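You operate a simulated robot arm through the tools that you are given. There is no shell and no other tool. Be economical: measure what you need, move in short steps, check, and stop when the job is done.

Carry out the task below with a simulated robot arm. There is one attempt and no reset: what you move stays moved.

JOB
Wax the middle of the beech board's top.
Fine: lay the lid beside the tin; pad back on its mat, lid back on the tin. A coat counts when it lies all over at full strength: go over it till it gets no stronger.

The check looks at the end state, three seconds after you hand in, the way a careful person would. Anything else that was tipped, shoved, dropped, spilled or broken makes it a failure. A push-on lid holds only when it is set on centred and level and pressed home; a screw cap is set on level and turned clockwise until tight.

ROBOT AND FRAMES
A 6-joint arm with a two-finger parallel gripper, fixed in place. Base frame: the origin is at the foot of the arm, x ahead of it, y to its left, z up; the work surface is at about z = 0.9. Units: m, rad, N and s.
With the tool pointing down near the work surface it reaches from about 0.24 to 0.66 m from the base axis. Its first joint turns from -1.152 to 1.152 rad. Payload 2.9 kg.
Tool frame: the origin (TCP) lies between the finger pads and is the grasp point; the fingertips stand 0.03 m ahead of it; z points along the fingers, y is the line along which they close. Largest opening 0.11 m; finger width 0.02, thickness 0.01; the body of the gripper, 0.048 by 0.112 m, starts 0.055 m behind the TCP.
Orientation is told as [roll, pitch, yaw] about the base's x, y, z axes, in that order, counted from this pose: with the fingers straight down and closing along the base's y, the tool's x points along the base's -x, its y along +y and its z along -z.

CONTROLS
- The arm moves only by the tool servo_tool. Its argument "steps" is a list of rows, each a list of 3 entries, a list of its own where there are three numbers: the shift along the tool's x, y, z in m, then the turn, a rotation vector about the tool's x, y, z in rad, then the opening, from 0 (shut) to 1 (fully open). In form: [[[x, y, z], [wx, wy, wz], hand], ...]. A call has 1 to 12 rows; each row shifts and turns the commanded pose from where the row before left it, along the tool's axes as they then stand. A row lasts 0.2 s, in which the tool goes at most 0.05 m and 0.15 rad; a call with a longer step from one row to the next is refused whole, and so is a gripper value outside its range. Where a pose cannot be reached the arm comes as near as it can. A force on the tool above 40 N (or 10 N above the force at the start of the call, whichever is more), or a blocked arm, ends the call early, and 0.2 s more pass. Each finger travels about 0.108 m/s and halts on what it meets, pressing with about 30 N; the grip force reading is that of the motor and also rises with nothing between the fingers. The clock runs only during rows and for 0.2 s after the last one: add rows that do not move to give the fingers time. The reply holds the time, the measured pose of the TCP, the force on the tool along the base axes, the opening and the grip force, in the units named above and with some noise, with the torque about the TCP (base axes, N m) and any sound that the robot's microphone picked up.
- Cameras (640 x 400 px; columns grow to the right, rows downward): "scene" is fixed at [0.0699, 0.4212, 1.3992]; the picture's right is [-0.85, -0.53, 0.00], its down [-0.22, 0.35, -0.91] and it looks along [0.48, -0.77, -0.42] (base axes); focal length 316 px, centre (320, 200). "wrist" rides on the gripper at [0.072, 0.017, -0.103] in the tool frame; the picture's right is [-0.23, 0.97, 0.00], its down [-0.76, -0.18, -0.62] and it looks along [-0.61, -0.14, 0.78] (tool axes); focal length 222 px, centre (320, 200). There is no depth. A picture from a camera that has moved, and an enlarged one, comes with that camera's place and axes in the base frame and with its lens.
- capture(camera): a new picture of that camera. The clock stands still meanwhile.
- close_up(camera, box): a new picture of the part [left, top, right, bottom] of that camera's present view, enlarged. The clock stands still meanwhile.
- hand_in(): hands the job in; it is judged then, once.

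Go step by step. Nothing tells you positions but the pictures and the camera data: compare them with the known pose of the tool, close in by small moves and look again before you grip or let go. The budget is 120 turns and 84 pictures, counting those below and the enlarged ones. Unless the task says otherwise, let go and move clear before handing in, and close with one line.

The tools are called by a JSON object that holds its "api" and its "payload". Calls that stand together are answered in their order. servo_tool: Moves the arm, as the interface text tells. Its arguments: {"type":"object","properties":{"steps":{"type":"array","items":{"type":"array"}}},"required":["steps"]} The other tools are called the same way: capture (camera) takes a picture; close_up (camera, box) takes an enlarged picture of a part of a camera's view; hand_in () hands the job in.

At the start:

```text
time: 0.0
position: [0.3847, 0.0778, 1.2185]
orientation: [0.0, 0.0, 0.0]
force: [-0.1, -0.4, -0.4]
moment: [0.01, 0.0, 0.01]
opening: 0.1098
finger_force: 0.1
```

scene: 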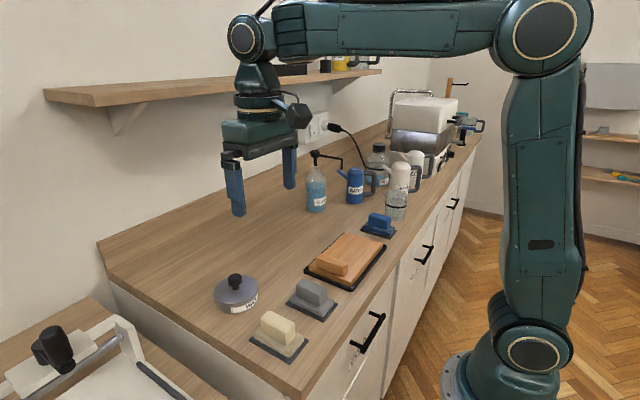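
wrist: 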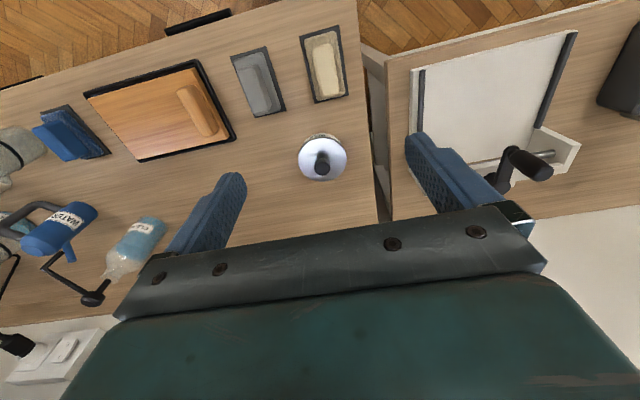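

I see a counter with a lidded tin (knob on the lid), three pads on mats (cream, grey, blue), and a board on a dark mat with a block on it. I'll look closer before moving.

{"api": "close_up", "payload": {"camera": "scene", "box": [200, 200, 400, 370]}}

{"api": "close_up", "payload": {"camera": "wrist", "box": [200, 20, 400, 200]}}

{"api": "close_up", "payload": {"camera": "scene", "box": [280, 120, 440, 250]}}

{"api": "close_up", "payload": {"camera": "wrist", "box": [0, 40, 250, 200]}}

```text
2.35 times, centred on (300, 285) of scene
camera zoom: at [0.0699, 0.4212, 1.3992], right [-0.85, -0.53, 0.0], down [-0.22, 0.35, -0.91], along [0.48, -0.77, -0.42], focal length 744 px, centre (367, 0)
```

zoom: 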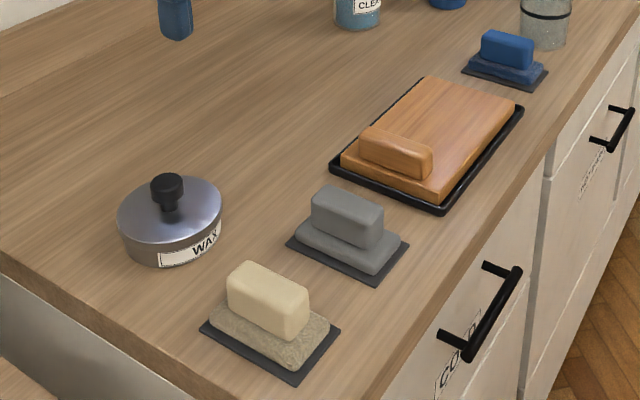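

```text
2.22 times, centred on (300, 110) of wrist
camera zoom: at [0.3119, 0.0937, 1.321], right [0.23, 0.97, 0.0], down [0.76, -0.18, 0.62], along [0.61, -0.14, -0.78], focal length 494 px, centre (364, 400)
```

zoom: 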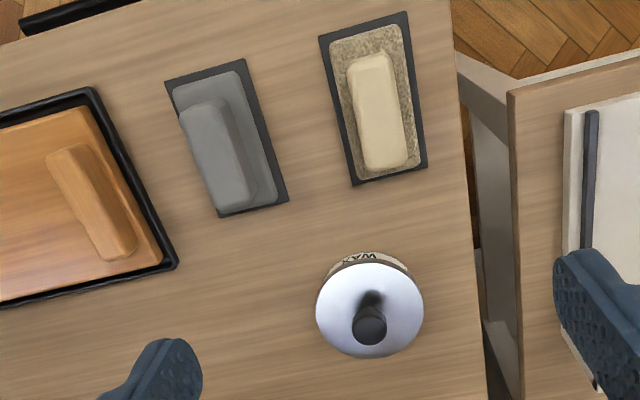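

```text
3.08 times, centred on (360, 185) of scene
camera zoom: at [0.0699, 0.4212, 1.3992], right [-0.85, -0.53, 0.0], down [-0.22, 0.35, -0.91], along [0.48, -0.77, -0.42], focal length 973 px, centre (197, 246)
```

zoom: 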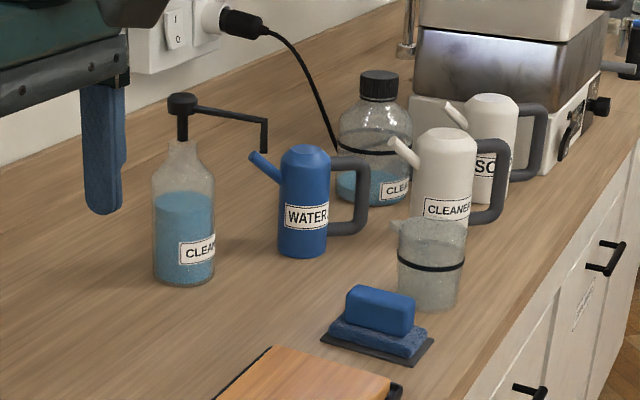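

```text
2.50 times, centred on (125, 120) of wrist
camera zoom: at [0.3119, 0.0937, 1.321], right [0.23, 0.97, 0.0], down [0.76, -0.18, 0.62], along [0.61, -0.14, -0.78], focal length 555 px, centre (808, 400)
```

zoom: 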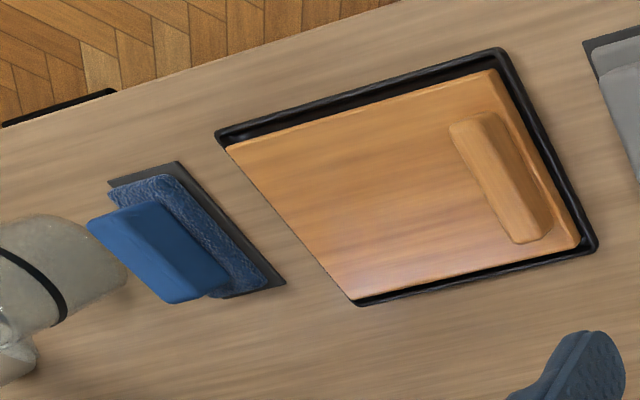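

The tin is near (0.51, 0.06), the cream pad near (0.366, 0.09), the grey pad near (0.366, -0.03) and the board near (0.37, -0.20). I'll look at the pads from closer to tell which one is the wax pad.

{"api": "servo_tool", "payload": {"steps": [[[0.02, -0.01, 0.03], [0, 0, 0], 1], [[0.02, -0.02, 0.03], [0, 0, 0], 1], [[0.02, -0.02, 0.03], [0, 0, 0], 1], [[0.0, 0, 0], [0, 0, 0], 1]]}}

{"api": "capture", "payload": {"camera": "wrist"}}

```text
time: 1.0
position: [0.3234, 0.0264, 1.1287]
orientation: [0.0, -0.001, -0.001]
force: [-0.6, -0.9, -0.2]
moment: [0.0, 0.0, -0.02]
opening: 0.1103
finger_force: 0.0
```

```text
77 pictures are left
camera wrist: at [0.2522, 0.0439, 1.2306], right [0.23, 0.97, 0.0], down [0.76, -0.18, 0.62], along [0.61, -0.14, -0.78], focal length 222 px, centre (320, 200)
```

wrist: 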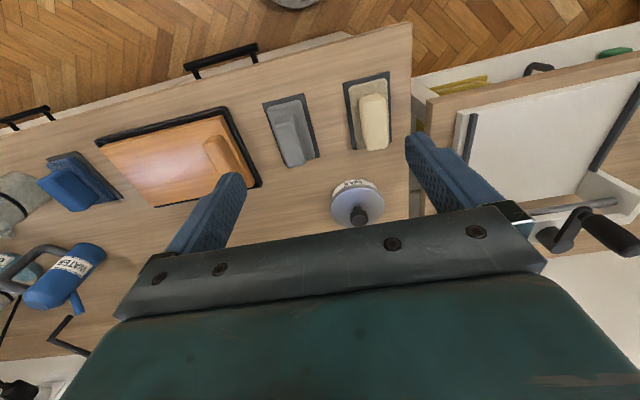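

Now I'll enlarge the pads and the board.

{"api": "close_up", "payload": {"camera": "wrist", "box": [250, 60, 410, 180]}}

{"api": "close_up", "payload": {"camera": "scene", "box": [240, 260, 350, 370]}}

{"api": "close_up", "payload": {"camera": "scene", "box": [290, 200, 410, 300]}}

```text
3.33 times, centred on (330, 120) of wrist
camera zoom: at [0.2522, 0.0439, 1.2306], right [0.23, 0.97, 0.0], down [0.76, -0.18, 0.62], along [0.61, -0.14, -0.78], focal length 740 px, centre (287, 467)
```

zoom: 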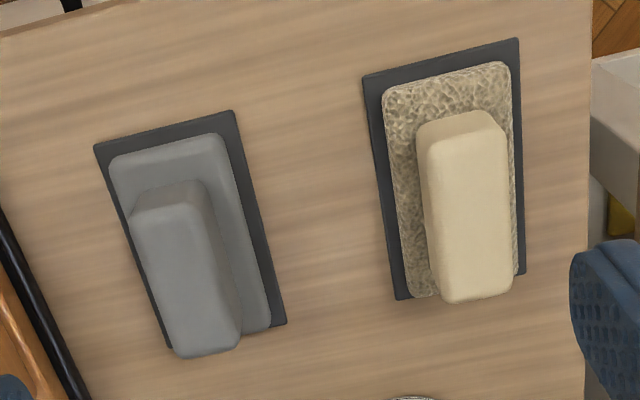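

```text
3.64 times, centred on (295, 315) of scene
camera zoom: at [0.0699, 0.4212, 1.3992], right [-0.85, -0.53, 0.0], down [-0.22, 0.35, -0.91], along [0.48, -0.77, -0.42], focal length 1150 px, centre (411, -218)
```

zoom: 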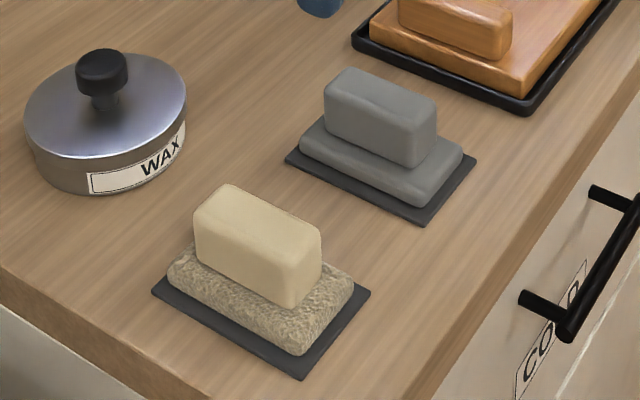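

```text
4.00 times, centred on (350, 250) of scene
camera zoom: at [0.0699, 0.4212, 1.3992], right [-0.85, -0.53, 0.0], down [-0.22, 0.35, -0.91], along [0.48, -0.77, -0.42], focal length 1265 px, centre (200, 0)
```

zoom: 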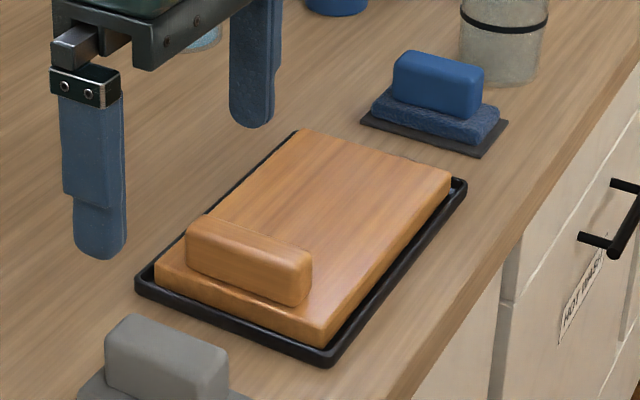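

I can't yet tell the pad materials apart, so I'll move the camera lower, near the cream pad, to see its texture.

{"api": "servo_tool", "payload": {"steps": [[[0.0, 0.02, 0.035], [0, 0, 0], 1], [[0.0, 0.01, 0.035], [0, 0, 0], 1], [[0.0, 0.0, 0.03], [0, 0, 0], 1], [[0.0, 0, 0], [0, 0, 0], 1]]}}

{"api": "close_up", "payload": {"camera": "wrist", "box": [180, 20, 480, 200]}}

```text
time: 2.0
position: [0.3257, 0.0579, 1.0293]
orientation: [-0.001, 0.0, 0.0]
force: [0.2, -0.3, -0.1]
moment: [0.0, 0.0, 0.03]
opening: 0.1099
finger_force: 0.0
```

```text
2.13 times, centred on (330, 110) of wrist
camera zoom: at [0.2532, 0.0741, 1.1313], right [0.23, 0.97, 0.0], down [0.76, -0.18, 0.62], along [0.61, -0.14, -0.78], focal length 474 px, centre (299, 392)
```

zoom: 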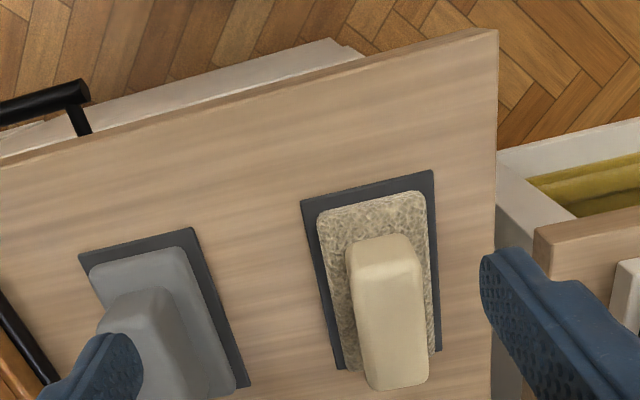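

{"api": "close_up", "payload": {"camera": "wrist", "box": [315, 95, 395, 145]}}

{"api": "close_up", "payload": {"camera": "wrist", "box": [215, 120, 295, 170]}}

{"api": "close_up", "payload": {"camera": "scene", "box": [355, 205, 403, 242]}}

```text
8.00 times, centred on (355, 120) of wrist
camera zoom: at [0.2532, 0.0741, 1.1313], right [0.23, 0.97, 0.0], down [0.76, -0.18, 0.62], along [0.61, -0.14, -0.78], focal length 1777 px, centre (40, 840)
```

zoom: 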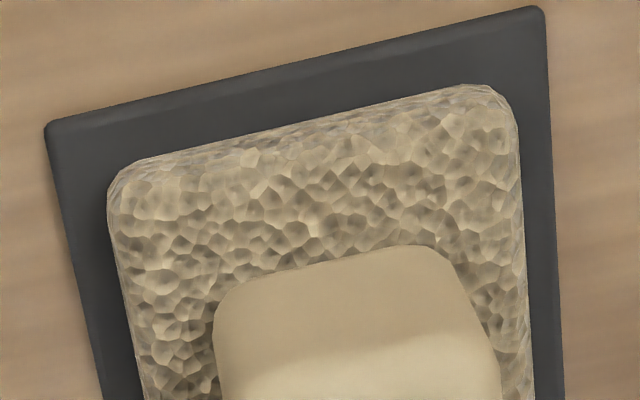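

```text
8.00 times, centred on (255, 145) of wrist
camera zoom: at [0.2532, 0.0741, 1.1313], right [0.23, 0.97, 0.0], down [0.76, -0.18, 0.62], along [0.61, -0.14, -0.78], focal length 1777 px, centre (840, 640)
```

zoom: 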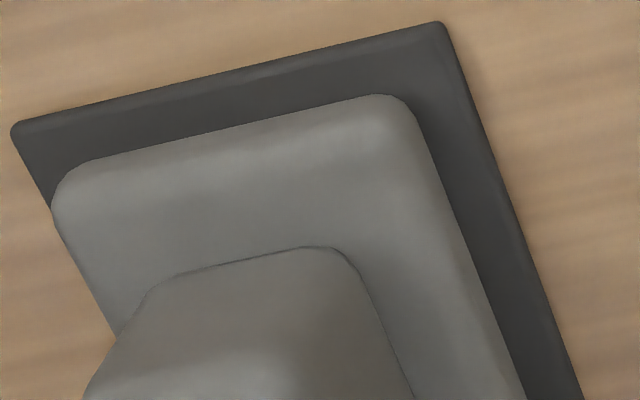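

```text
10.81 times, centred on (379, 224) of scene
camera zoom: at [0.0699, 0.4212, 1.3992], right [-0.85, -0.53, 0.0], down [-0.22, 0.35, -0.91], along [0.48, -0.77, -0.42], focal length 3420 px, centre (-318, -54)
```

zoom: 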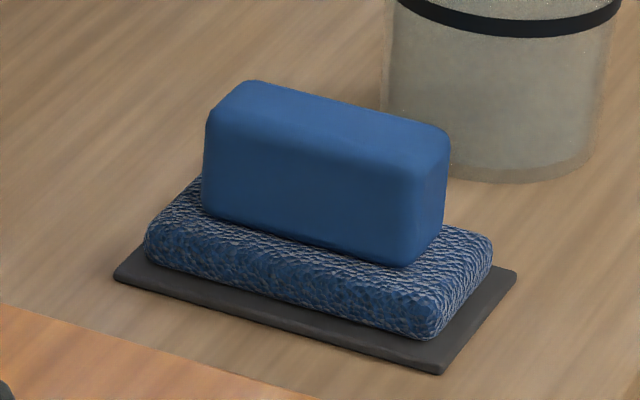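

Cream looks like a soft fleece pad, which suits wax. Grey is smooth and blue is a washing pad by the cleaners, so I'll use cream. Next I'll hover over the tin lid's knob, around (0.508, 0.058) with its top near 0.973.

{"api": "servo_tool", "payload": {"steps": [[[-0.02, 0.0, -0.03], [0, 0, 0], 1], [[-0.04, 0.0, 0.0], [0, 0, 0], 1], [[-0.045, 0.0, 0.0], [0, 0, 0], 1], [[-0.045, 0.0, 0], [0, 0, 0], 0.6], [[-0.03, 0.0, 0], [0, 0, 0], 0.5], [[0, 0, 0], [0, 0, 0], 0.5]]}}

{"api": "capture", "payload": {"camera": "wrist"}}

{"api": "close_up", "payload": {"camera": "scene", "box": [180, 190, 320, 320]}}

```text
time: 3.4
position: [0.5052, 0.0565, 1.0578]
orientation: [0.0, 0.001, -0.001]
force: [0.2, 0.1, -1.1]
moment: [-0.01, 0.02, 0.02]
opening: 0.0551
finger_force: 0.1
```

```text
69 pictures are left
camera wrist: at [0.4328, 0.074, 1.1601], right [0.23, 0.97, 0.0], down [0.76, -0.18, 0.62], along [0.61, -0.14, -0.78], focal length 222 px, centre (320, 200)
```

wrist: 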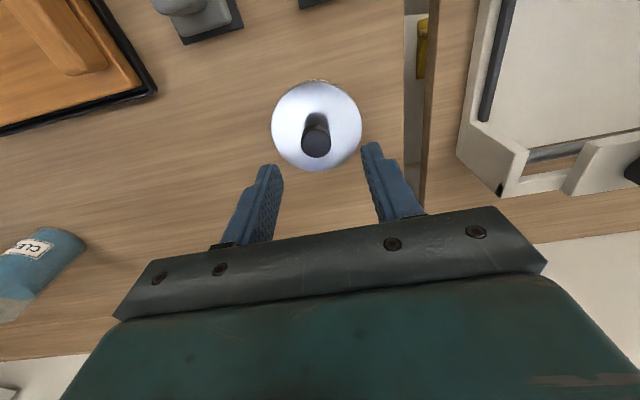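

```text
3.08 times, centred on (250, 255) of scene
camera zoom: at [0.0699, 0.4212, 1.3992], right [-0.85, -0.53, 0.0], down [-0.22, 0.35, -0.91], along [0.48, -0.77, -0.42], focal length 973 px, centre (535, 31)
```

zoom: 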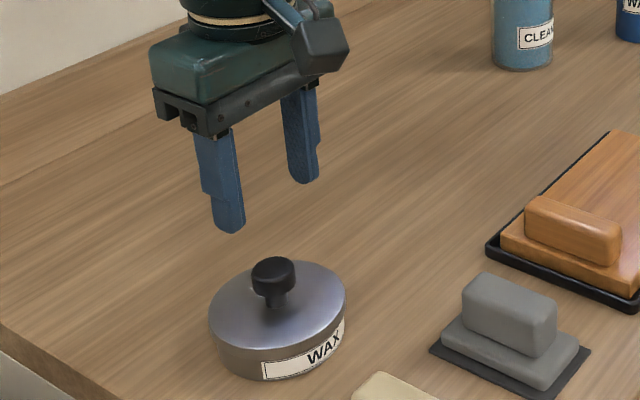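

The knob is at about (0.512, 0.054), with its top near 0.97. I'll move over it and lower around it partway.

{"api": "servo_tool", "payload": {"steps": [[[-0.007, -0.002, 0.03], [0, 0, 0], 0.5], [[0, 0, 0.03], [0, 0, 0], 0.5], [[0, 0, 0.015], [0, 0, 0], 0.5], [[0, 0, 0], [0, 0, 0], 0.5]]}}

{"api": "capture", "payload": {"camera": "wrist"}}

{"api": "close_up", "payload": {"camera": "scene", "box": [180, 190, 320, 320]}}

```text
time: 4.4
position: [0.5111, 0.055, 0.9818]
orientation: [-0.001, 0.0, 0.001]
force: [0.2, -0.4, 0.4]
moment: [-0.01, -0.01, -0.01]
opening: 0.0551
finger_force: 0.0
```

```text
67 pictures are left
camera wrist: at [0.4389, 0.0716, 1.0853], right [0.23, 0.97, 0.0], down [0.76, -0.18, 0.62], along [0.61, -0.14, -0.78], focal length 222 px, centre (320, 200)
```

wrist: 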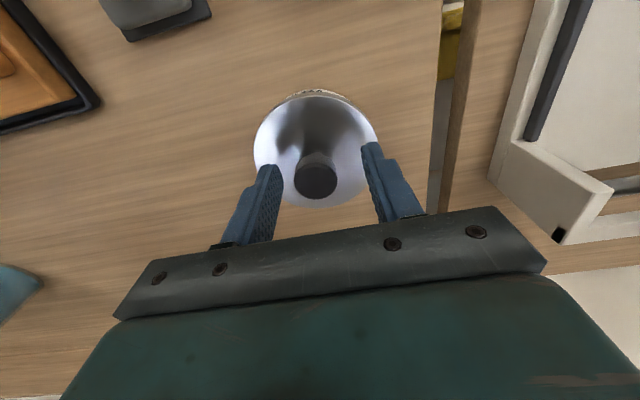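

```text
3.08 times, centred on (250, 255) of scene
camera zoom: at [0.0699, 0.4212, 1.3992], right [-0.85, -0.53, 0.0], down [-0.22, 0.35, -0.91], along [0.48, -0.77, -0.42], focal length 973 px, centre (535, 31)
```

zoom: 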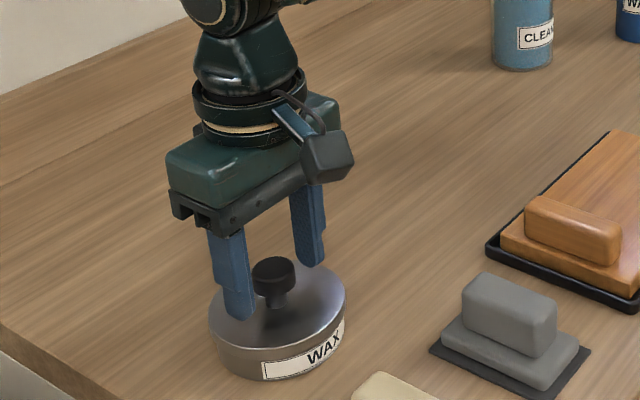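

The knob is nearly centred between the fingers. I'll lower a little more and close on it.

{"api": "servo_tool", "payload": {"steps": [[[-0.002, -0.0025, 0.007], [0, 0, 0], 0.5], [[0, 0, 0.007], [0, 0, 0], 0.4], [[0, 0, 0], [0, 0, 0], 0.25], [[0, 0, 0], [0, 0, 0], 0.12], [[0, 0, 0], [0, 0, 0], 0.05], [[0, 0, 0], [0, 0, 0], 0.05]]}}

```text
time: 5.8
position: [0.5132, 0.0521, 0.9689]
orientation: [0.003, -0.001, -0.002]
force: [0.2, -11.3, 2.3]
moment: [-0.27, -0.05, -0.1]
opening: 0.0274
finger_force: 29.7
heard: snap
```

I heard a snap and there's a sideways force of 11 N. I'll look before lifting.

{"api": "close_up", "payload": {"camera": "scene", "box": [180, 210, 300, 320]}}

{"api": "close_up", "payload": {"camera": "wrist", "box": [220, 70, 420, 230]}}

```text
3.64 times, centred on (240, 265) of scene
camera zoom: at [0.0699, 0.4209, 1.3993], right [-0.85, -0.53, 0.0], down [-0.22, 0.35, -0.91], along [0.48, -0.77, -0.42], focal length 1150 px, centre (611, -36)
```

zoom: 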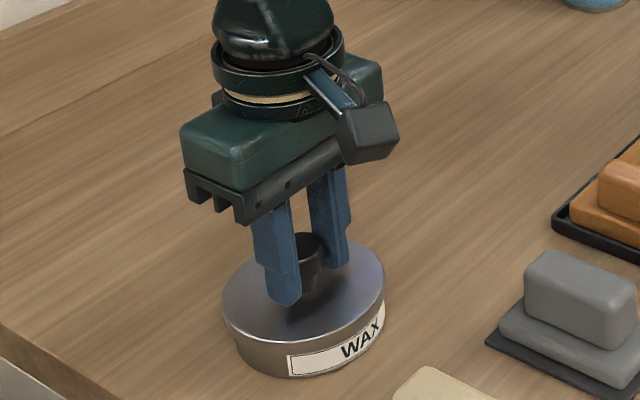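

```text
2.50 times, centred on (320, 150) of wrist
camera zoom: at [0.441, 0.0685, 1.0718], right [0.23, 0.97, 0.0], down [0.76, -0.18, 0.62], along [0.61, -0.14, -0.78], focal length 555 px, centre (320, 325)
```

zoom: 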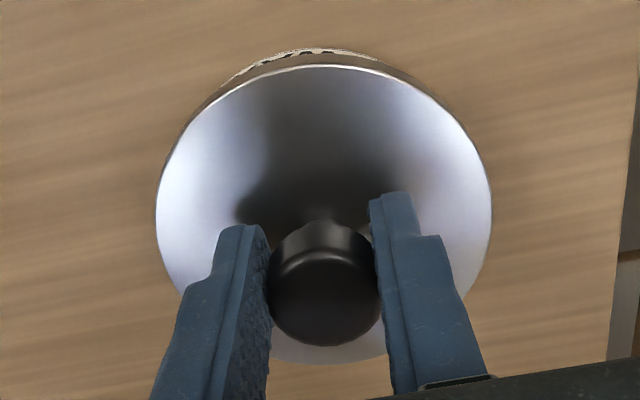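

The lid seems to have popped loose and is still held. I'll lift it slowly and straight up.

{"api": "servo_tool", "payload": {"steps": [[[0, 0, -0.005], [0, 0, 0], 0.05], [[0, 0, -0.01], [0, 0, 0], 0.05], [[0, 0, -0.015], [0, 0, 0], 0.05], [[0, 0, -0.03], [0, 0, 0], 0.05], [[0, 0, 0], [0, 0, 0], 0.05]]}}

{"api": "close_up", "payload": {"camera": "scene", "box": [180, 190, 320, 320]}}

{"api": "capture", "payload": {"camera": "wrist"}}

```text
time: 7.0
position: [0.5132, 0.0532, 1.0297]
orientation: [0.0, 0.0, -0.001]
force: [0.2, 1.0, -0.7]
moment: [0.0, 0.0, 0.0]
opening: 0.0278
finger_force: 29.8
```

```text
3.08 times, centred on (250, 255) of scene
camera zoom: at [0.0699, 0.4212, 1.3992], right [-0.85, -0.53, 0.0], down [-0.22, 0.35, -0.91], along [0.48, -0.77, -0.42], focal length 973 px, centre (535, 31)
```

zoom: 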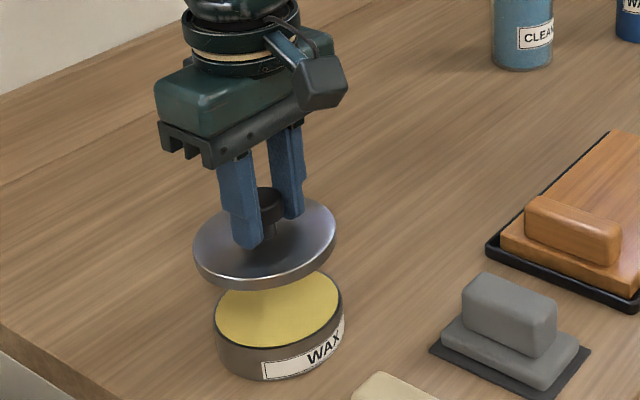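

```text
62 pictures are left
camera wrist: at [0.4406, 0.0694, 1.133], right [0.23, 0.97, 0.0], down [0.76, -0.18, 0.62], along [0.61, -0.14, -0.78], focal length 222 px, centre (320, 200)
```

wrist: 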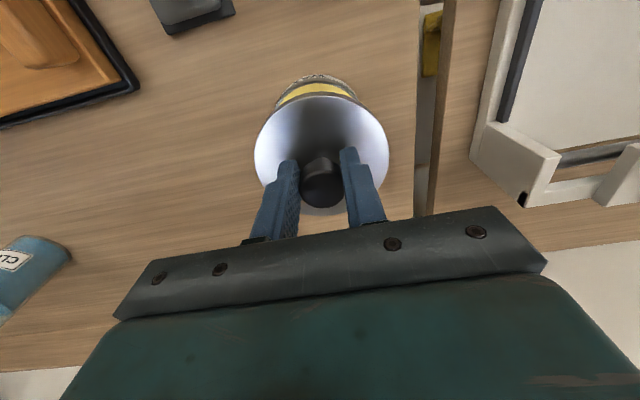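

The lid came off level. I'll carry it to a clear spot at about (0.545, -0.07), beside the tin, and lower it there.

{"api": "servo_tool", "payload": {"steps": [[[-0.008, -0.03, 0], [0, 0, 0], 0.05], [[-0.012, -0.046, 0], [0, 0, 0], 0.05], [[-0.012, -0.046, 0], [0, 0, 0], 0.05], [[0, 0, 0.03], [0, 0, 0], 0.05], [[0, 0, 0.03], [0, 0, 0], 0.05], [[0, 0, 0.01], [0, 0, 0], 0.05], [[0, 0, 0], [0, 0, 0], 0.05]]}}

{"api": "close_up", "payload": {"camera": "scene", "box": [200, 180, 340, 310]}}

```text
time: 8.6
position: [0.5457, -0.0685, 0.9592]
orientation: [-0.002, -0.001, -0.001]
force: [-0.3, 1.2, -0.4]
moment: [0.05, -0.02, 0.0]
opening: 0.0274
finger_force: 30.1
```

```text
3.08 times, centred on (270, 245) of scene
camera zoom: at [0.0699, 0.4212, 1.3992], right [-0.85, -0.53, 0.0], down [-0.22, 0.35, -0.91], along [0.48, -0.77, -0.42], focal length 973 px, centre (474, 62)
```

zoom: 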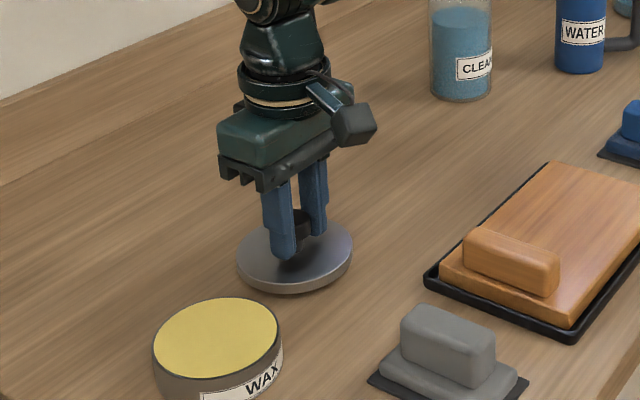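

The lid is just above the surface. I'll lower it in small steps.

{"api": "servo_tool", "payload": {"steps": [[[0, 0, 0.002], [0, 0, 0], 0.05], [[0, 0, 0.002], [0, 0, 0], 0.05], [[0, 0, 0.002], [0, 0, 0], 0.05], [[0, 0, 0.0], [0, 0, 0], 0.05]]}}

```text
time: 9.6
position: [0.5456, -0.0691, 0.9529]
orientation: [0.001, -0.001, 0.0]
force: [-0.6, 0.7, 0.1]
moment: [0.0, -0.02, 0.0]
opening: 0.0275
finger_force: 29.8
```

{"api": "servo_tool", "payload": {"steps": [[[0, 0, 0.002], [0, 0, 0], 0.05], [[0, 0, 0.0015], [0, 0, 0], 0.05], [[0, 0, 0.0015], [0, 0, 0], 0.05], [[0, 0, 0.0], [0, 0, 0], 0.05]]}}

```text
time: 10.6
position: [0.545, -0.0696, 0.9484]
orientation: [-0.001, -0.001, 0.0]
force: [0.1, 0.7, -0.4]
moment: [0.04, 0.02, -0.05]
opening: 0.0276
finger_force: 30.3
```

{"api": "servo_tool", "payload": {"steps": [[[0, 0, 0.0015], [0, 0, 0], 0.05], [[0, 0, 0.0015], [0, 0, 0], 0.05], [[0, 0, 0.0], [0, 0, 0], 0.05]]}}

{"api": "close_up", "payload": {"camera": "scene", "box": [240, 220, 300, 280]}}

```text
time: 11.4
position: [0.5457, -0.0698, 0.9445]
orientation: [-0.001, -0.002, 0.0]
force: [-0.6, -1.9, 7.6]
moment: [0.23, 0.12, 0.03]
opening: 0.0274
finger_force: 30.1
```

```text
6.67 times, centred on (270, 250) of scene
camera zoom: at [0.0698, 0.4212, 1.3993], right [-0.85, -0.53, 0.0], down [-0.22, 0.35, -0.91], along [0.48, -0.77, -0.42], focal length 2109 px, centre (653, -133)
```

zoom: 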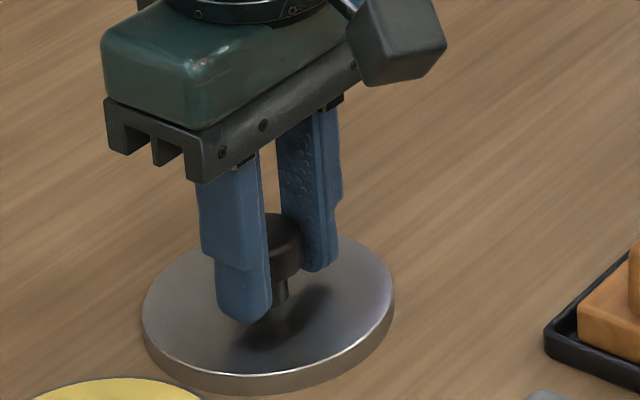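

The lid is resting on the counter. I'll release it, rise, and go to the cream pad.

{"api": "servo_tool", "payload": {"steps": [[[0, 0, -0.001], [0, 0, 0], 0.3], [[0, 0, 0], [0, 0, 0], 0.5], [[0, 0, -0.02], [0, 0, 0], 0.5], [[0, 0, -0.04], [0, 0, 0], 0.5], [[0, 0, -0.05], [0, 0, 0], 0.6], [[0.035, 0.035, 0], [0, 0, 0], 0.7], [[0.035, 0.035, 0], [0, 0, 0], 0.7], [[0.035, 0.035, 0], [0, 0, 0], 0.7], [[0.035, 0.03, 0], [0, 0, 0], 0.7], [[0.035, 0.02, 0], [0, 0, 0], 0.7], [[0, 0, 0], [0, 0, 0], 0.7]]}}

{"api": "capture", "payload": {"camera": "wrist"}}

{"api": "capture", "payload": {"camera": "scene"}}

```text
time: 13.8
position: [0.3712, 0.087, 1.056]
orientation: [0.0, -0.001, 0.001]
force: [-0.2, 0.3, 0.6]
moment: [0.0, -0.01, -0.01]
opening: 0.0774
finger_force: 0.1
```

```text
59 pictures are left
camera wrist: at [0.2983, 0.1023, 1.1592], right [0.23, 0.97, 0.0], down [0.76, -0.18, 0.62], along [0.61, -0.14, -0.78], focal length 222 px, centre (320, 200)
```

wrist: 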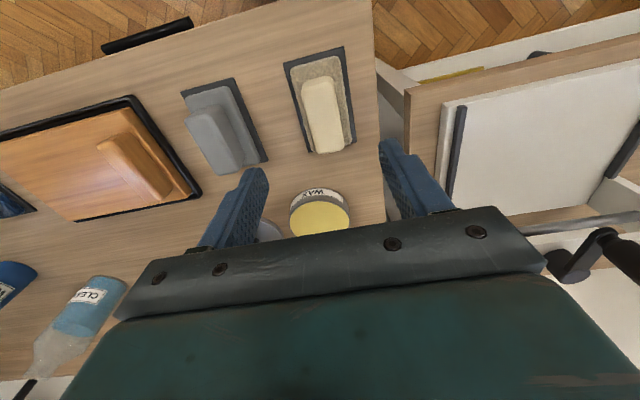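

```text
58 pictures are left
```

scene: 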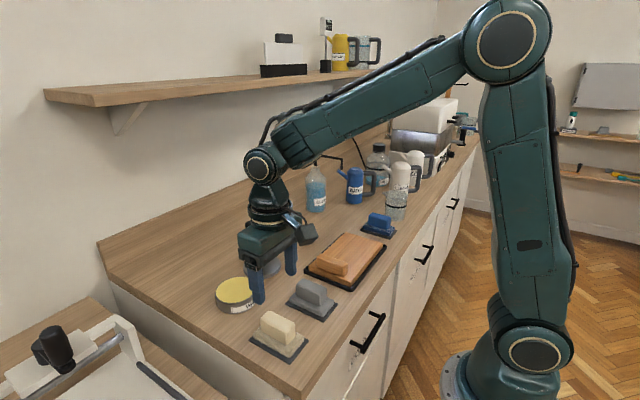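

The cream pad's handle is at about (0.365, 0.090), with its top near 0.948. I'll lower over it and check.

{"api": "servo_tool", "payload": {"steps": [[[0.006, 0.003, 0.03], [0, 0, 0], 0.6], [[0, 0, 0.04], [0, 0, 0], 0.55], [[0, 0, 0.014], [0, 0, 0], 0.55], [[0, 0, 0], [0, 0, 0], 0.55]]}}

{"api": "capture", "payload": {"camera": "wrist"}}

{"api": "close_up", "payload": {"camera": "scene", "box": [220, 270, 340, 370]}}

```text
time: 14.8
position: [0.3652, 0.0878, 0.9712]
orientation: [-0.001, -0.001, -0.001]
force: [-0.6, 0.1, -0.1]
moment: [-0.02, 0.01, 0.02]
opening: 0.061
finger_force: 0.2
```

```text
57 pictures are left
camera wrist: at [0.2921, 0.1044, 1.074], right [0.23, 0.97, 0.0], down [0.76, -0.18, 0.62], along [0.61, -0.14, -0.78], focal length 222 px, centre (320, 200)
```

wrist: 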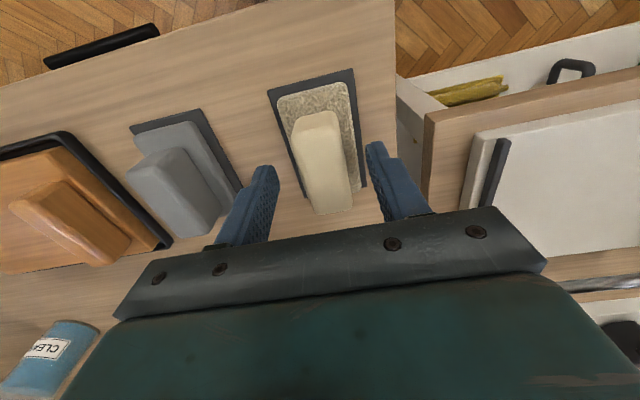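

```text
4.00 times, centred on (280, 320) of scene
camera zoom: at [0.0699, 0.4212, 1.3992], right [-0.85, -0.53, 0.0], down [-0.22, 0.35, -0.91], along [0.48, -0.77, -0.42], focal length 1265 px, centre (480, -280)
```

zoom: 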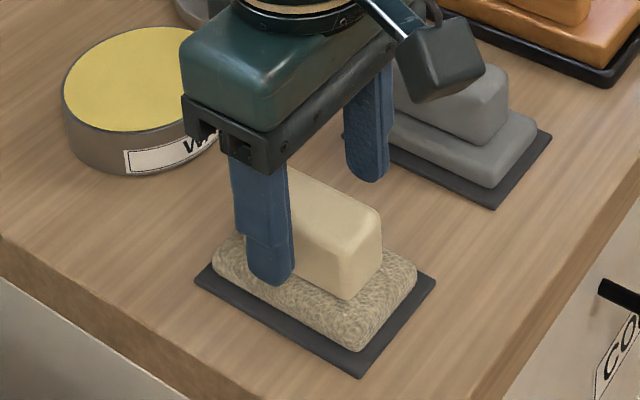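

The handle is between the fingers, about 3 mm to +y. I'll shift, lower 12 mm and close.

{"api": "servo_tool", "payload": {"steps": [[[0.003, 0.003, 0.006], [0, 0, 0], 0.55], [[0, 0, 0.006], [0, 0, 0], 0.5], [[0, 0, 0], [0, 0, 0], 0.4], [[0, 0, 0], [0, 0, 0], 0.3], [[0, 0, 0], [0, 0, 0], 0.2], [[0, 0, 0], [0, 0, 0], 0.1], [[0, 0, 0], [0, 0, 0], 0.1]]}}

{"api": "close_up", "payload": {"camera": "scene", "box": [220, 270, 340, 370]}}

```text
time: 16.4
position: [0.3603, 0.092, 0.9581]
orientation: [-0.001, 0.001, 0.0]
force: [-0.3, -0.6, -0.6]
moment: [0.0, 0.02, 0.04]
opening: 0.0291
finger_force: 30.1
```

```text
4.00 times, centred on (280, 320) of scene
camera zoom: at [0.0699, 0.4212, 1.3992], right [-0.85, -0.53, 0.0], down [-0.22, 0.35, -0.91], along [0.48, -0.77, -0.42], focal length 1265 px, centre (480, -280)
```

zoom: 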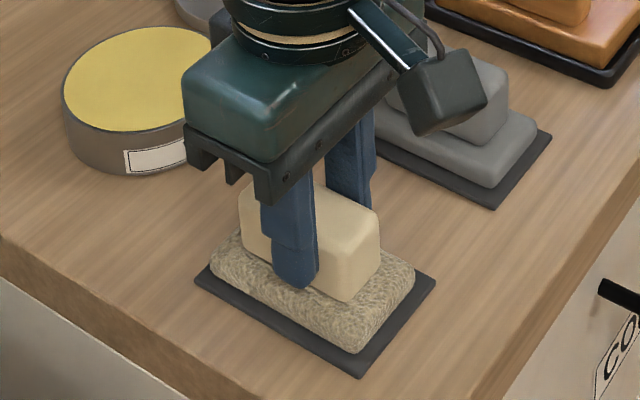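

The pad is gripped. I'll lift it and carry it over the tin.

{"api": "servo_tool", "payload": {"steps": [[[0, 0, -0.01], [0, 0, 0], 0.1], [[0, 0, -0.03], [0, 0, 0], 0.1], [[0, 0, -0.03], [0, 0, 0], 0.1], [[-0.04, -0.012, 0], [0, 0, 0], 0.1], [[-0.04, -0.012, 0], [0, 0, 0], 0.1], [[-0.04, -0.01, 0], [0, 0, 0], 0.1], [[-0.028, -0.005, 0], [0, 0, 0], 0.1], [[0, 0, 0.02], [0, 0, 0], 0.1], [[0, 0, 0], [0, 0, 0], 0.1]]}}

{"api": "close_up", "payload": {"camera": "scene", "box": [180, 210, 300, 320]}}

{"api": "capture", "payload": {"camera": "wrist"}}

```text
time: 18.4
position: [0.5087, 0.0524, 1.0096]
orientation: [0.0, 0.0, -0.002]
force: [0.3, 0.1, 0.1]
moment: [0.0, 0.03, 0.03]
opening: 0.0288
finger_force: 30.3
```

```text
3.64 times, centred on (240, 265) of scene
camera zoom: at [0.0699, 0.4212, 1.3992], right [-0.85, -0.53, 0.0], down [-0.22, 0.35, -0.91], along [0.48, -0.77, -0.42], focal length 1150 px, centre (611, -36)
```

zoom: 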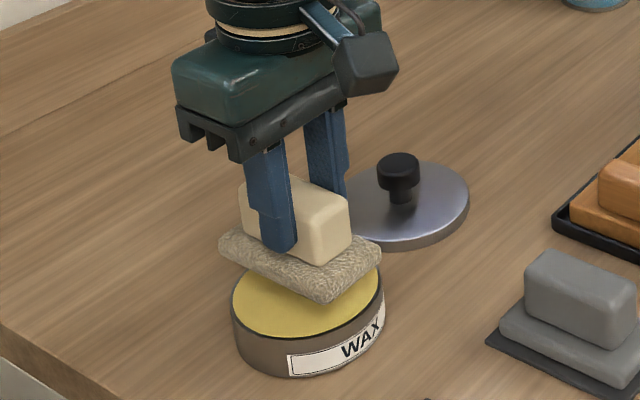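

```text
53 pictures are left
camera wrist: at [0.4367, 0.0694, 1.1131], right [0.23, 0.97, 0.0], down [0.76, -0.18, 0.62], along [0.61, -0.14, -0.78], focal length 222 px, centre (320, 200)
```

wrist: 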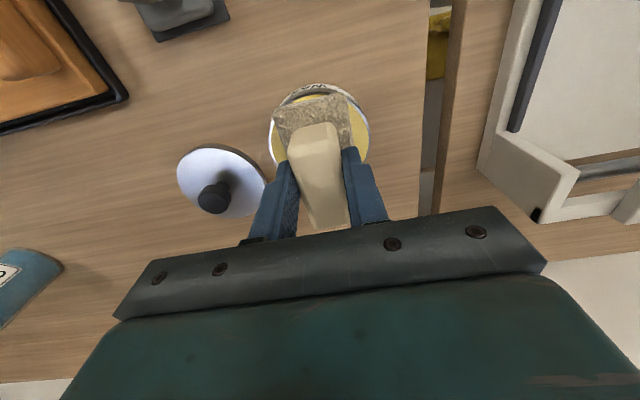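

The pad is over the wax. I'll lower it gently until it touches.

{"api": "servo_tool", "payload": {"steps": [[[0, 0, 0.015], [0, 0, 0], 0.1], [[0, 0, 0.005], [0, 0, 0], 0.1], [[0, 0, 0.003], [0, 0, 0], 0.1], [[0, 0, 0.003], [0, 0, 0], 0.1], [[0, 0, 0.002], [0, 0, 0], 0.1], [[0, 0, 0], [0, 0, 0], 0.1]]}}

```text
time: 19.8
position: [0.5087, 0.0521, 0.9852]
orientation: [-0.001, -0.004, -0.001]
force: [-10.0, -2.0, 37.5]
moment: [-0.1, 0.72, -0.02]
opening: 0.0289
finger_force: 30.0
```

Firm contact at 37 N. I'll ease off to a lighter press, hold briefly, then lift and look.

{"api": "servo_tool", "payload": {"steps": [[[0, 0, -0.0025], [0, 0, 0], 0.1], [[0, 0, 0], [0, 0, 0], 0.1], [[0, 0, 0], [0, 0, 0], 0.1]]}}

```text
time: 20.6
position: [0.5093, 0.0533, 0.9847]
orientation: [0.0, -0.003, 0.0]
force: [0.3, 0.6, 22.1]
moment: [0.01, -0.23, 0.0]
opening: 0.029
finger_force: 29.8
```

{"api": "servo_tool", "payload": {"steps": [[[0, 0, -0.005], [0, 0, 0], 0.1], [[0, 0, -0.03], [0, 0, 0], 0.1], [[0, 0, -0.04], [0, 0, 0], 0.1], [[0, 0, -0.03], [0, 0, 0], 0.1], [[0, 0, 0], [0, 0, 0], 0.1]]}}

{"api": "close_up", "payload": {"camera": "scene", "box": [180, 190, 320, 320]}}

```text
time: 21.8
position: [0.5094, 0.0523, 1.0909]
orientation: [0.0, 0.0, 0.0]
force: [-0.1, -0.6, 0.2]
moment: [0.0, -0.03, -0.04]
opening: 0.029
finger_force: 30.1
```

```text
3.08 times, centred on (250, 255) of scene
camera zoom: at [0.0699, 0.4212, 1.3992], right [-0.85, -0.53, 0.0], down [-0.22, 0.35, -0.91], along [0.48, -0.77, -0.42], focal length 973 px, centre (535, 31)
```

zoom: 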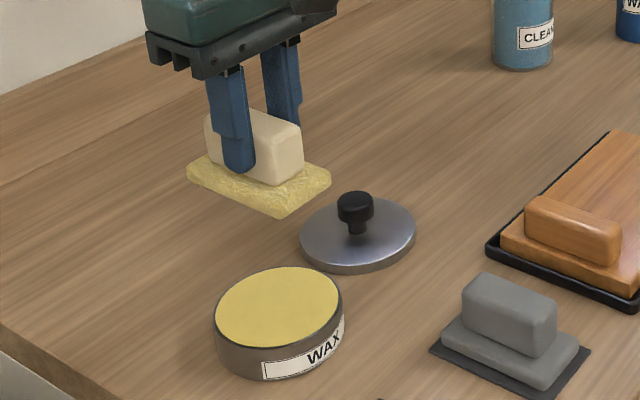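

The pad is now yellow with wax. I take the board to span x 0.32–0.44 and y -0.305 to -0.107, with the block at y of about -0.13. I'll move the pad above the middle.

{"api": "servo_tool", "payload": {"steps": [[[0.019, -0.038, 0], [0, 0, 0], 0.1], [[0.019, -0.038, 0], [0, 0, 0], 0.1], [[0.019, -0.038, 0], [0, 0, 0], 0.1], [[0.019, -0.038, 0], [0, 0, 0], 0.1], [[0.019, -0.038, 0], [0, 0, 0], 0.1], [[0.02, -0.038, 0], [0, 0, 0], 0.1], [[0.02, -0.039, 0], [0, 0, 0], 0.1], [[0, 0, 0.03], [0, 0, 0], 0.1], [[0, 0, 0.03], [0, 0, 0], 0.1], [[0, 0, 0], [0, 0, 0], 0.1]]}}

{"api": "capture", "payload": {"camera": "wrist"}}

{"api": "close_up", "payload": {"camera": "scene", "box": [280, 190, 420, 300]}}

```text
time: 24.0
position: [0.3739, -0.2155, 1.0296]
orientation: [-0.001, -0.001, 0.001]
force: [-0.4, 0.2, -0.6]
moment: [0.01, 0.02, 0.0]
opening: 0.0291
finger_force: 30.0
```

```text
51 pictures are left
camera wrist: at [0.3019, -0.1983, 1.1325], right [0.23, 0.97, 0.0], down [0.76, -0.18, 0.62], along [0.61, -0.14, -0.78], focal length 222 px, centre (320, 200)
```

wrist: 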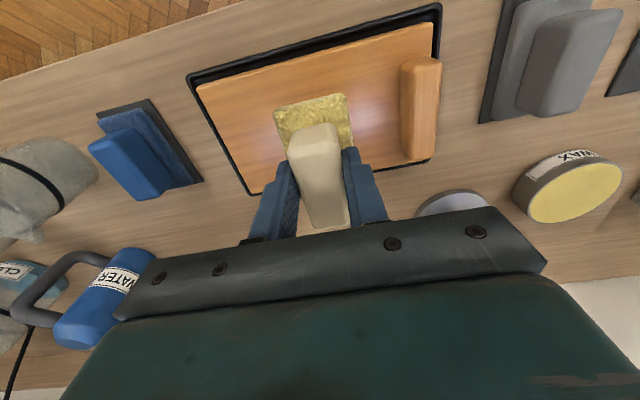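

```text
3.64 times, centred on (350, 245) of scene
camera zoom: at [0.0699, 0.4212, 1.3992], right [-0.85, -0.53, 0.0], down [-0.22, 0.35, -0.91], along [0.48, -0.77, -0.42], focal length 1150 px, centre (211, 36)
```

zoom: 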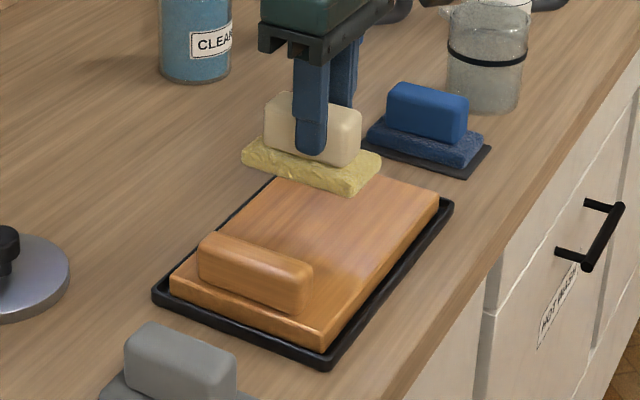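

The board's corners check out, and the block's face is at about y = -0.147. I'll lower the pad to touch the board.

{"api": "servo_tool", "payload": {"steps": [[[0, 0, 0.025], [0, 0, 0], 0.1], [[0, 0, 0.015], [0, 0, 0], 0.1], [[0, 0, 0.003], [0, 0, 0], 0.1], [[0, 0, 0.002], [0, 0, 0], 0.1], [[0, 0, 0], [0, 0, 0], 0.1]]}}

```text
time: 25.2
position: [0.3738, -0.2156, 0.984]
orientation: [-0.001, 0.0, 0.001]
force: [-0.6, -0.1, -1.0]
moment: [-0.01, 0.02, -0.01]
opening: 0.0288
finger_force: 30.2
```

{"api": "servo_tool", "payload": {"steps": [[[0, 0, 0.002], [0, 0, 0], 0.1], [[0, 0, 0.002], [0, 0, 0], 0.1], [[0, 0, 0.001], [0, 0, 0], 0.1], [[0, 0, 0], [0, 0, 0], 0.1]]}}

```text
time: 26.2
position: [0.3741, -0.2144, 0.9791]
orientation: [0.001, 0.0, 0.0]
force: [0.2, 0.1, -0.5]
moment: [0.01, 0.04, 0.03]
opening: 0.0288
finger_force: 30.1
```

{"api": "servo_tool", "payload": {"steps": [[[0, 0, 0.0015], [0, 0, 0], 0.1], [[0, 0, 0.0015], [0, 0, 0], 0.1], [[0, 0, 0], [0, 0, 0], 0.1]]}}

{"api": "close_up", "payload": {"camera": "scene", "box": [300, 200, 400, 290]}}

```text
time: 27.0
position: [0.3753, -0.2144, 0.9784]
orientation: [0.001, -0.002, -0.001]
force: [-3.1, 1.9, 9.5]
moment: [0.07, -0.08, 0.01]
opening: 0.0291
finger_force: 30.3
```

```text
4.44 times, centred on (350, 245) of scene
camera zoom: at [0.0697, 0.4213, 1.3992], right [-0.85, -0.53, 0.0], down [-0.22, 0.35, -0.91], along [0.48, -0.77, -0.42], focal length 1406 px, centre (187, 0)
```

zoom: 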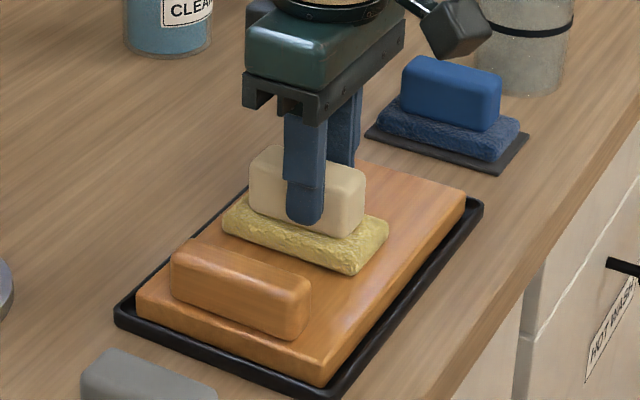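

In contact at about 10 N. I'll start with gentle strokes along the board.

{"api": "servo_tool", "payload": {"steps": [[[0, 0.01, 0], [0, 0, 0], 0.1], [[0, 0.01, 0], [0, 0, 0], 0.1], [[0, 0.01, 0], [0, 0, 0], 0.1], [[0, -0.015, 0], [0, 0, 0], 0.1], [[0, -0.015, 0], [0, 0, 0], 0.1], [[0, -0.015, 0], [0, 0, 0], 0.1], [[0, -0.015, 0], [0, 0, 0], 0.1], [[0, -0.015, 0], [0, 0, 0], 0.1], [[0, 0, 0], [0, 0, 0], 0.1]]}}

{"api": "close_up", "payload": {"camera": "scene", "box": [300, 200, 400, 290]}}

```text
time: 29.0
position: [0.3746, -0.2597, 0.9772]
orientation: [-0.002, -0.003, 0.003]
force: [-0.5, 11.1, 28.0]
moment: [0.41, 0.02, 0.1]
opening: 0.0289
finger_force: 29.6
```

```text
4.44 times, centred on (350, 245) of scene
camera zoom: at [0.0696, 0.4217, 1.3991], right [-0.85, -0.53, 0.0], down [-0.22, 0.35, -0.91], along [0.48, -0.77, -0.42], focal length 1406 px, centre (187, 0)
```

zoom: 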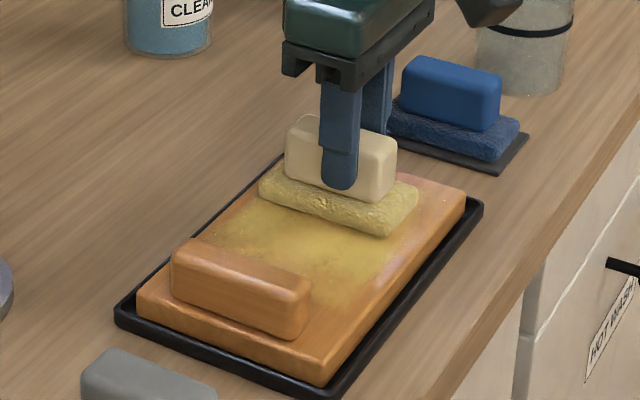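

The coat is showing and the board stays put. I'll make more passes, shifted sideways a little.

{"api": "servo_tool", "payload": {"steps": [[[-0.01, 0, -0.0005], [0, 0, 0], 0.1], [[0, 0.016, 0], [0, 0, 0], 0.1], [[0, 0.016, 0], [0, 0, 0], 0.1], [[0, 0.016, 0], [0, 0, 0], 0.1], [[0, 0.015, 0], [0, 0, 0], 0.1], [[0, 0.014, 0], [0, 0, 0], 0.1], [[0.02, 0, 0], [0, 0, 0], 0.1], [[0, -0.016, 0], [0, 0, 0], 0.1], [[0, -0.016, 0], [0, 0, 0], 0.1], [[0, -0.016, 0], [0, 0, 0], 0.1], [[0, -0.015, 0], [0, 0, 0], 0.1], [[0, -0.014, 0], [0, 0, 0], 0.1]]}}

{"api": "servo_tool", "payload": {"steps": [[[-0.012, 0, 0], [0, 0, 0], 0.1], [[0, 0.016, 0], [0, 0, 0], 0.1], [[0, 0.016, 0], [0, 0, 0], 0.1], [[0, 0.016, 0], [0, 0, 0], 0.1], [[0, 0.015, 0], [0, 0, 0], 0.1], [[0, 0.014, 0], [0, 0, 0], 0.1], [[0, 0, 0], [0, 0, 0], 0.1], [[0, -0.016, 0], [0, 0, 0], 0.1], [[0, -0.016, 0], [0, 0, 0], 0.1], [[0, -0.016, 0], [0, 0, 0], 0.1], [[0, -0.015, 0], [0, 0, 0], 0.1], [[0, -0.014, 0], [0, 0, 0], 0.1]]}}

{"api": "close_up", "payload": {"camera": "scene", "box": [300, 200, 400, 290]}}

{"api": "close_up", "payload": {"camera": "wrist", "box": [200, 0, 500, 200]}}

```text
time: 31.6
position: [0.3635, -0.2591, 0.9764]
orientation: [-0.001, -0.001, 0.001]
force: [-0.1, 6.4, 12.4]
moment: [0.21, 0.09, -0.06]
opening: 0.029
finger_force: 30.2
```

```text
time: 34.2
position: [0.3771, -0.26, 0.9763]
orientation: [0.0, 0.0, 0.0]
force: [-0.2, 0.0, 0.2]
moment: [0.01, 0.03, 0.0]
opening: 0.029
finger_force: 30.1
```

```text
4.44 times, centred on (350, 245) of scene
camera zoom: at [0.0699, 0.4212, 1.3992], right [-0.85, -0.53, 0.0], down [-0.22, 0.35, -0.91], along [0.48, -0.77, -0.42], focal length 1406 px, centre (187, 0)
```

zoom: 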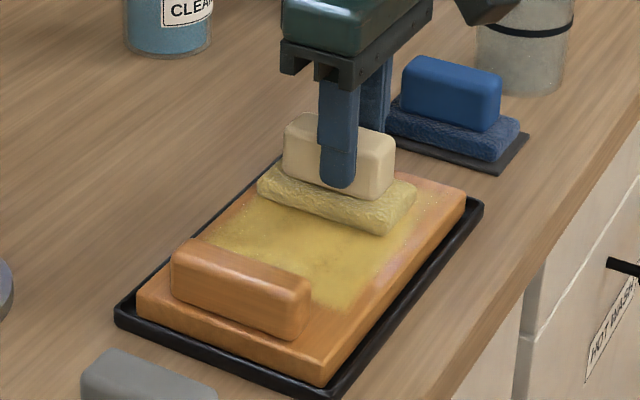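

```text
2.00 times, centred on (350, 100) of wrist
camera zoom: at [0.3037, -0.2432, 1.0802], right [0.23, 0.97, 0.0], down [0.76, -0.18, 0.62], along [0.61, -0.14, -0.78], focal length 444 px, centre (260, 400)
```

zoom: 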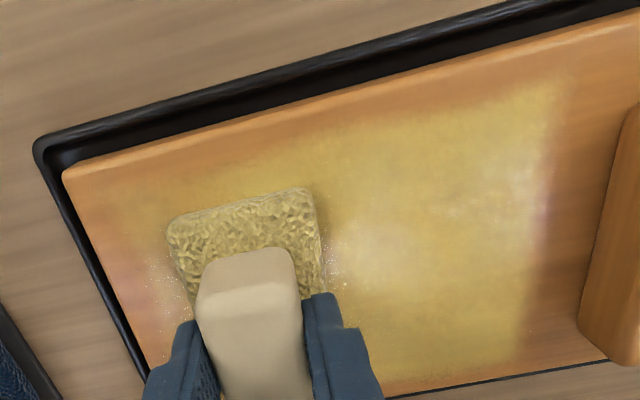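

Contact was light on the last pass. I'll press down a little more and go over it again.

{"api": "servo_tool", "payload": {"steps": [[[0, 0, 0.0015], [0, 0, 0], 0.1], [[0, 0.016, 0], [0, 0, 0], 0.1], [[0, 0.016, 0], [0, 0, 0], 0.1], [[0, 0.016, 0], [0, 0, 0], 0.1], [[0, 0.016, 0], [0, 0, 0], 0.1], [[0, 0.016, 0], [0, 0, 0], 0.1], [[-0.012, 0, 0], [0, 0, 0], 0.1], [[0, -0.016, 0], [0, 0, 0], 0.1], [[0, -0.016, 0], [0, 0, 0], 0.1], [[0, -0.016, 0], [0, 0, 0], 0.1], [[0, -0.016, 0], [0, 0, 0], 0.1], [[0, -0.018, 0], [0, 0, 0], 0.1]]}}

{"api": "close_up", "payload": {"camera": "wrist", "box": [200, 0, 500, 200]}}

```text
time: 35.9
position: [0.3872, -0.179, 0.9761]
orientation: [0.003, 0.0, 0.003]
force: [0.0, -0.5, 5.2]
moment: [-0.08, -0.26, -0.01]
opening: 0.0289
finger_force: 30.1
stopped in row 8: the force on the tool passed its limit at 41 N (the readings are from after the stop); the commanded pose is now the measured one
```

```text
2.00 times, centred on (350, 100) of wrist
camera zoom: at [0.3149, -0.1631, 1.08], right [0.23, 0.97, 0.0], down [0.76, -0.18, 0.62], along [0.61, -0.14, -0.78], focal length 444 px, centre (260, 400)
```

zoom: 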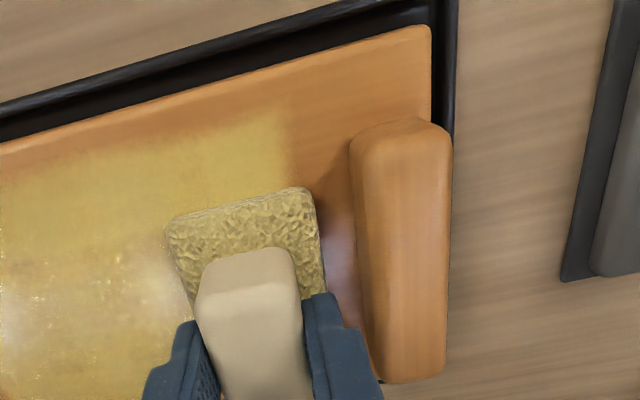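

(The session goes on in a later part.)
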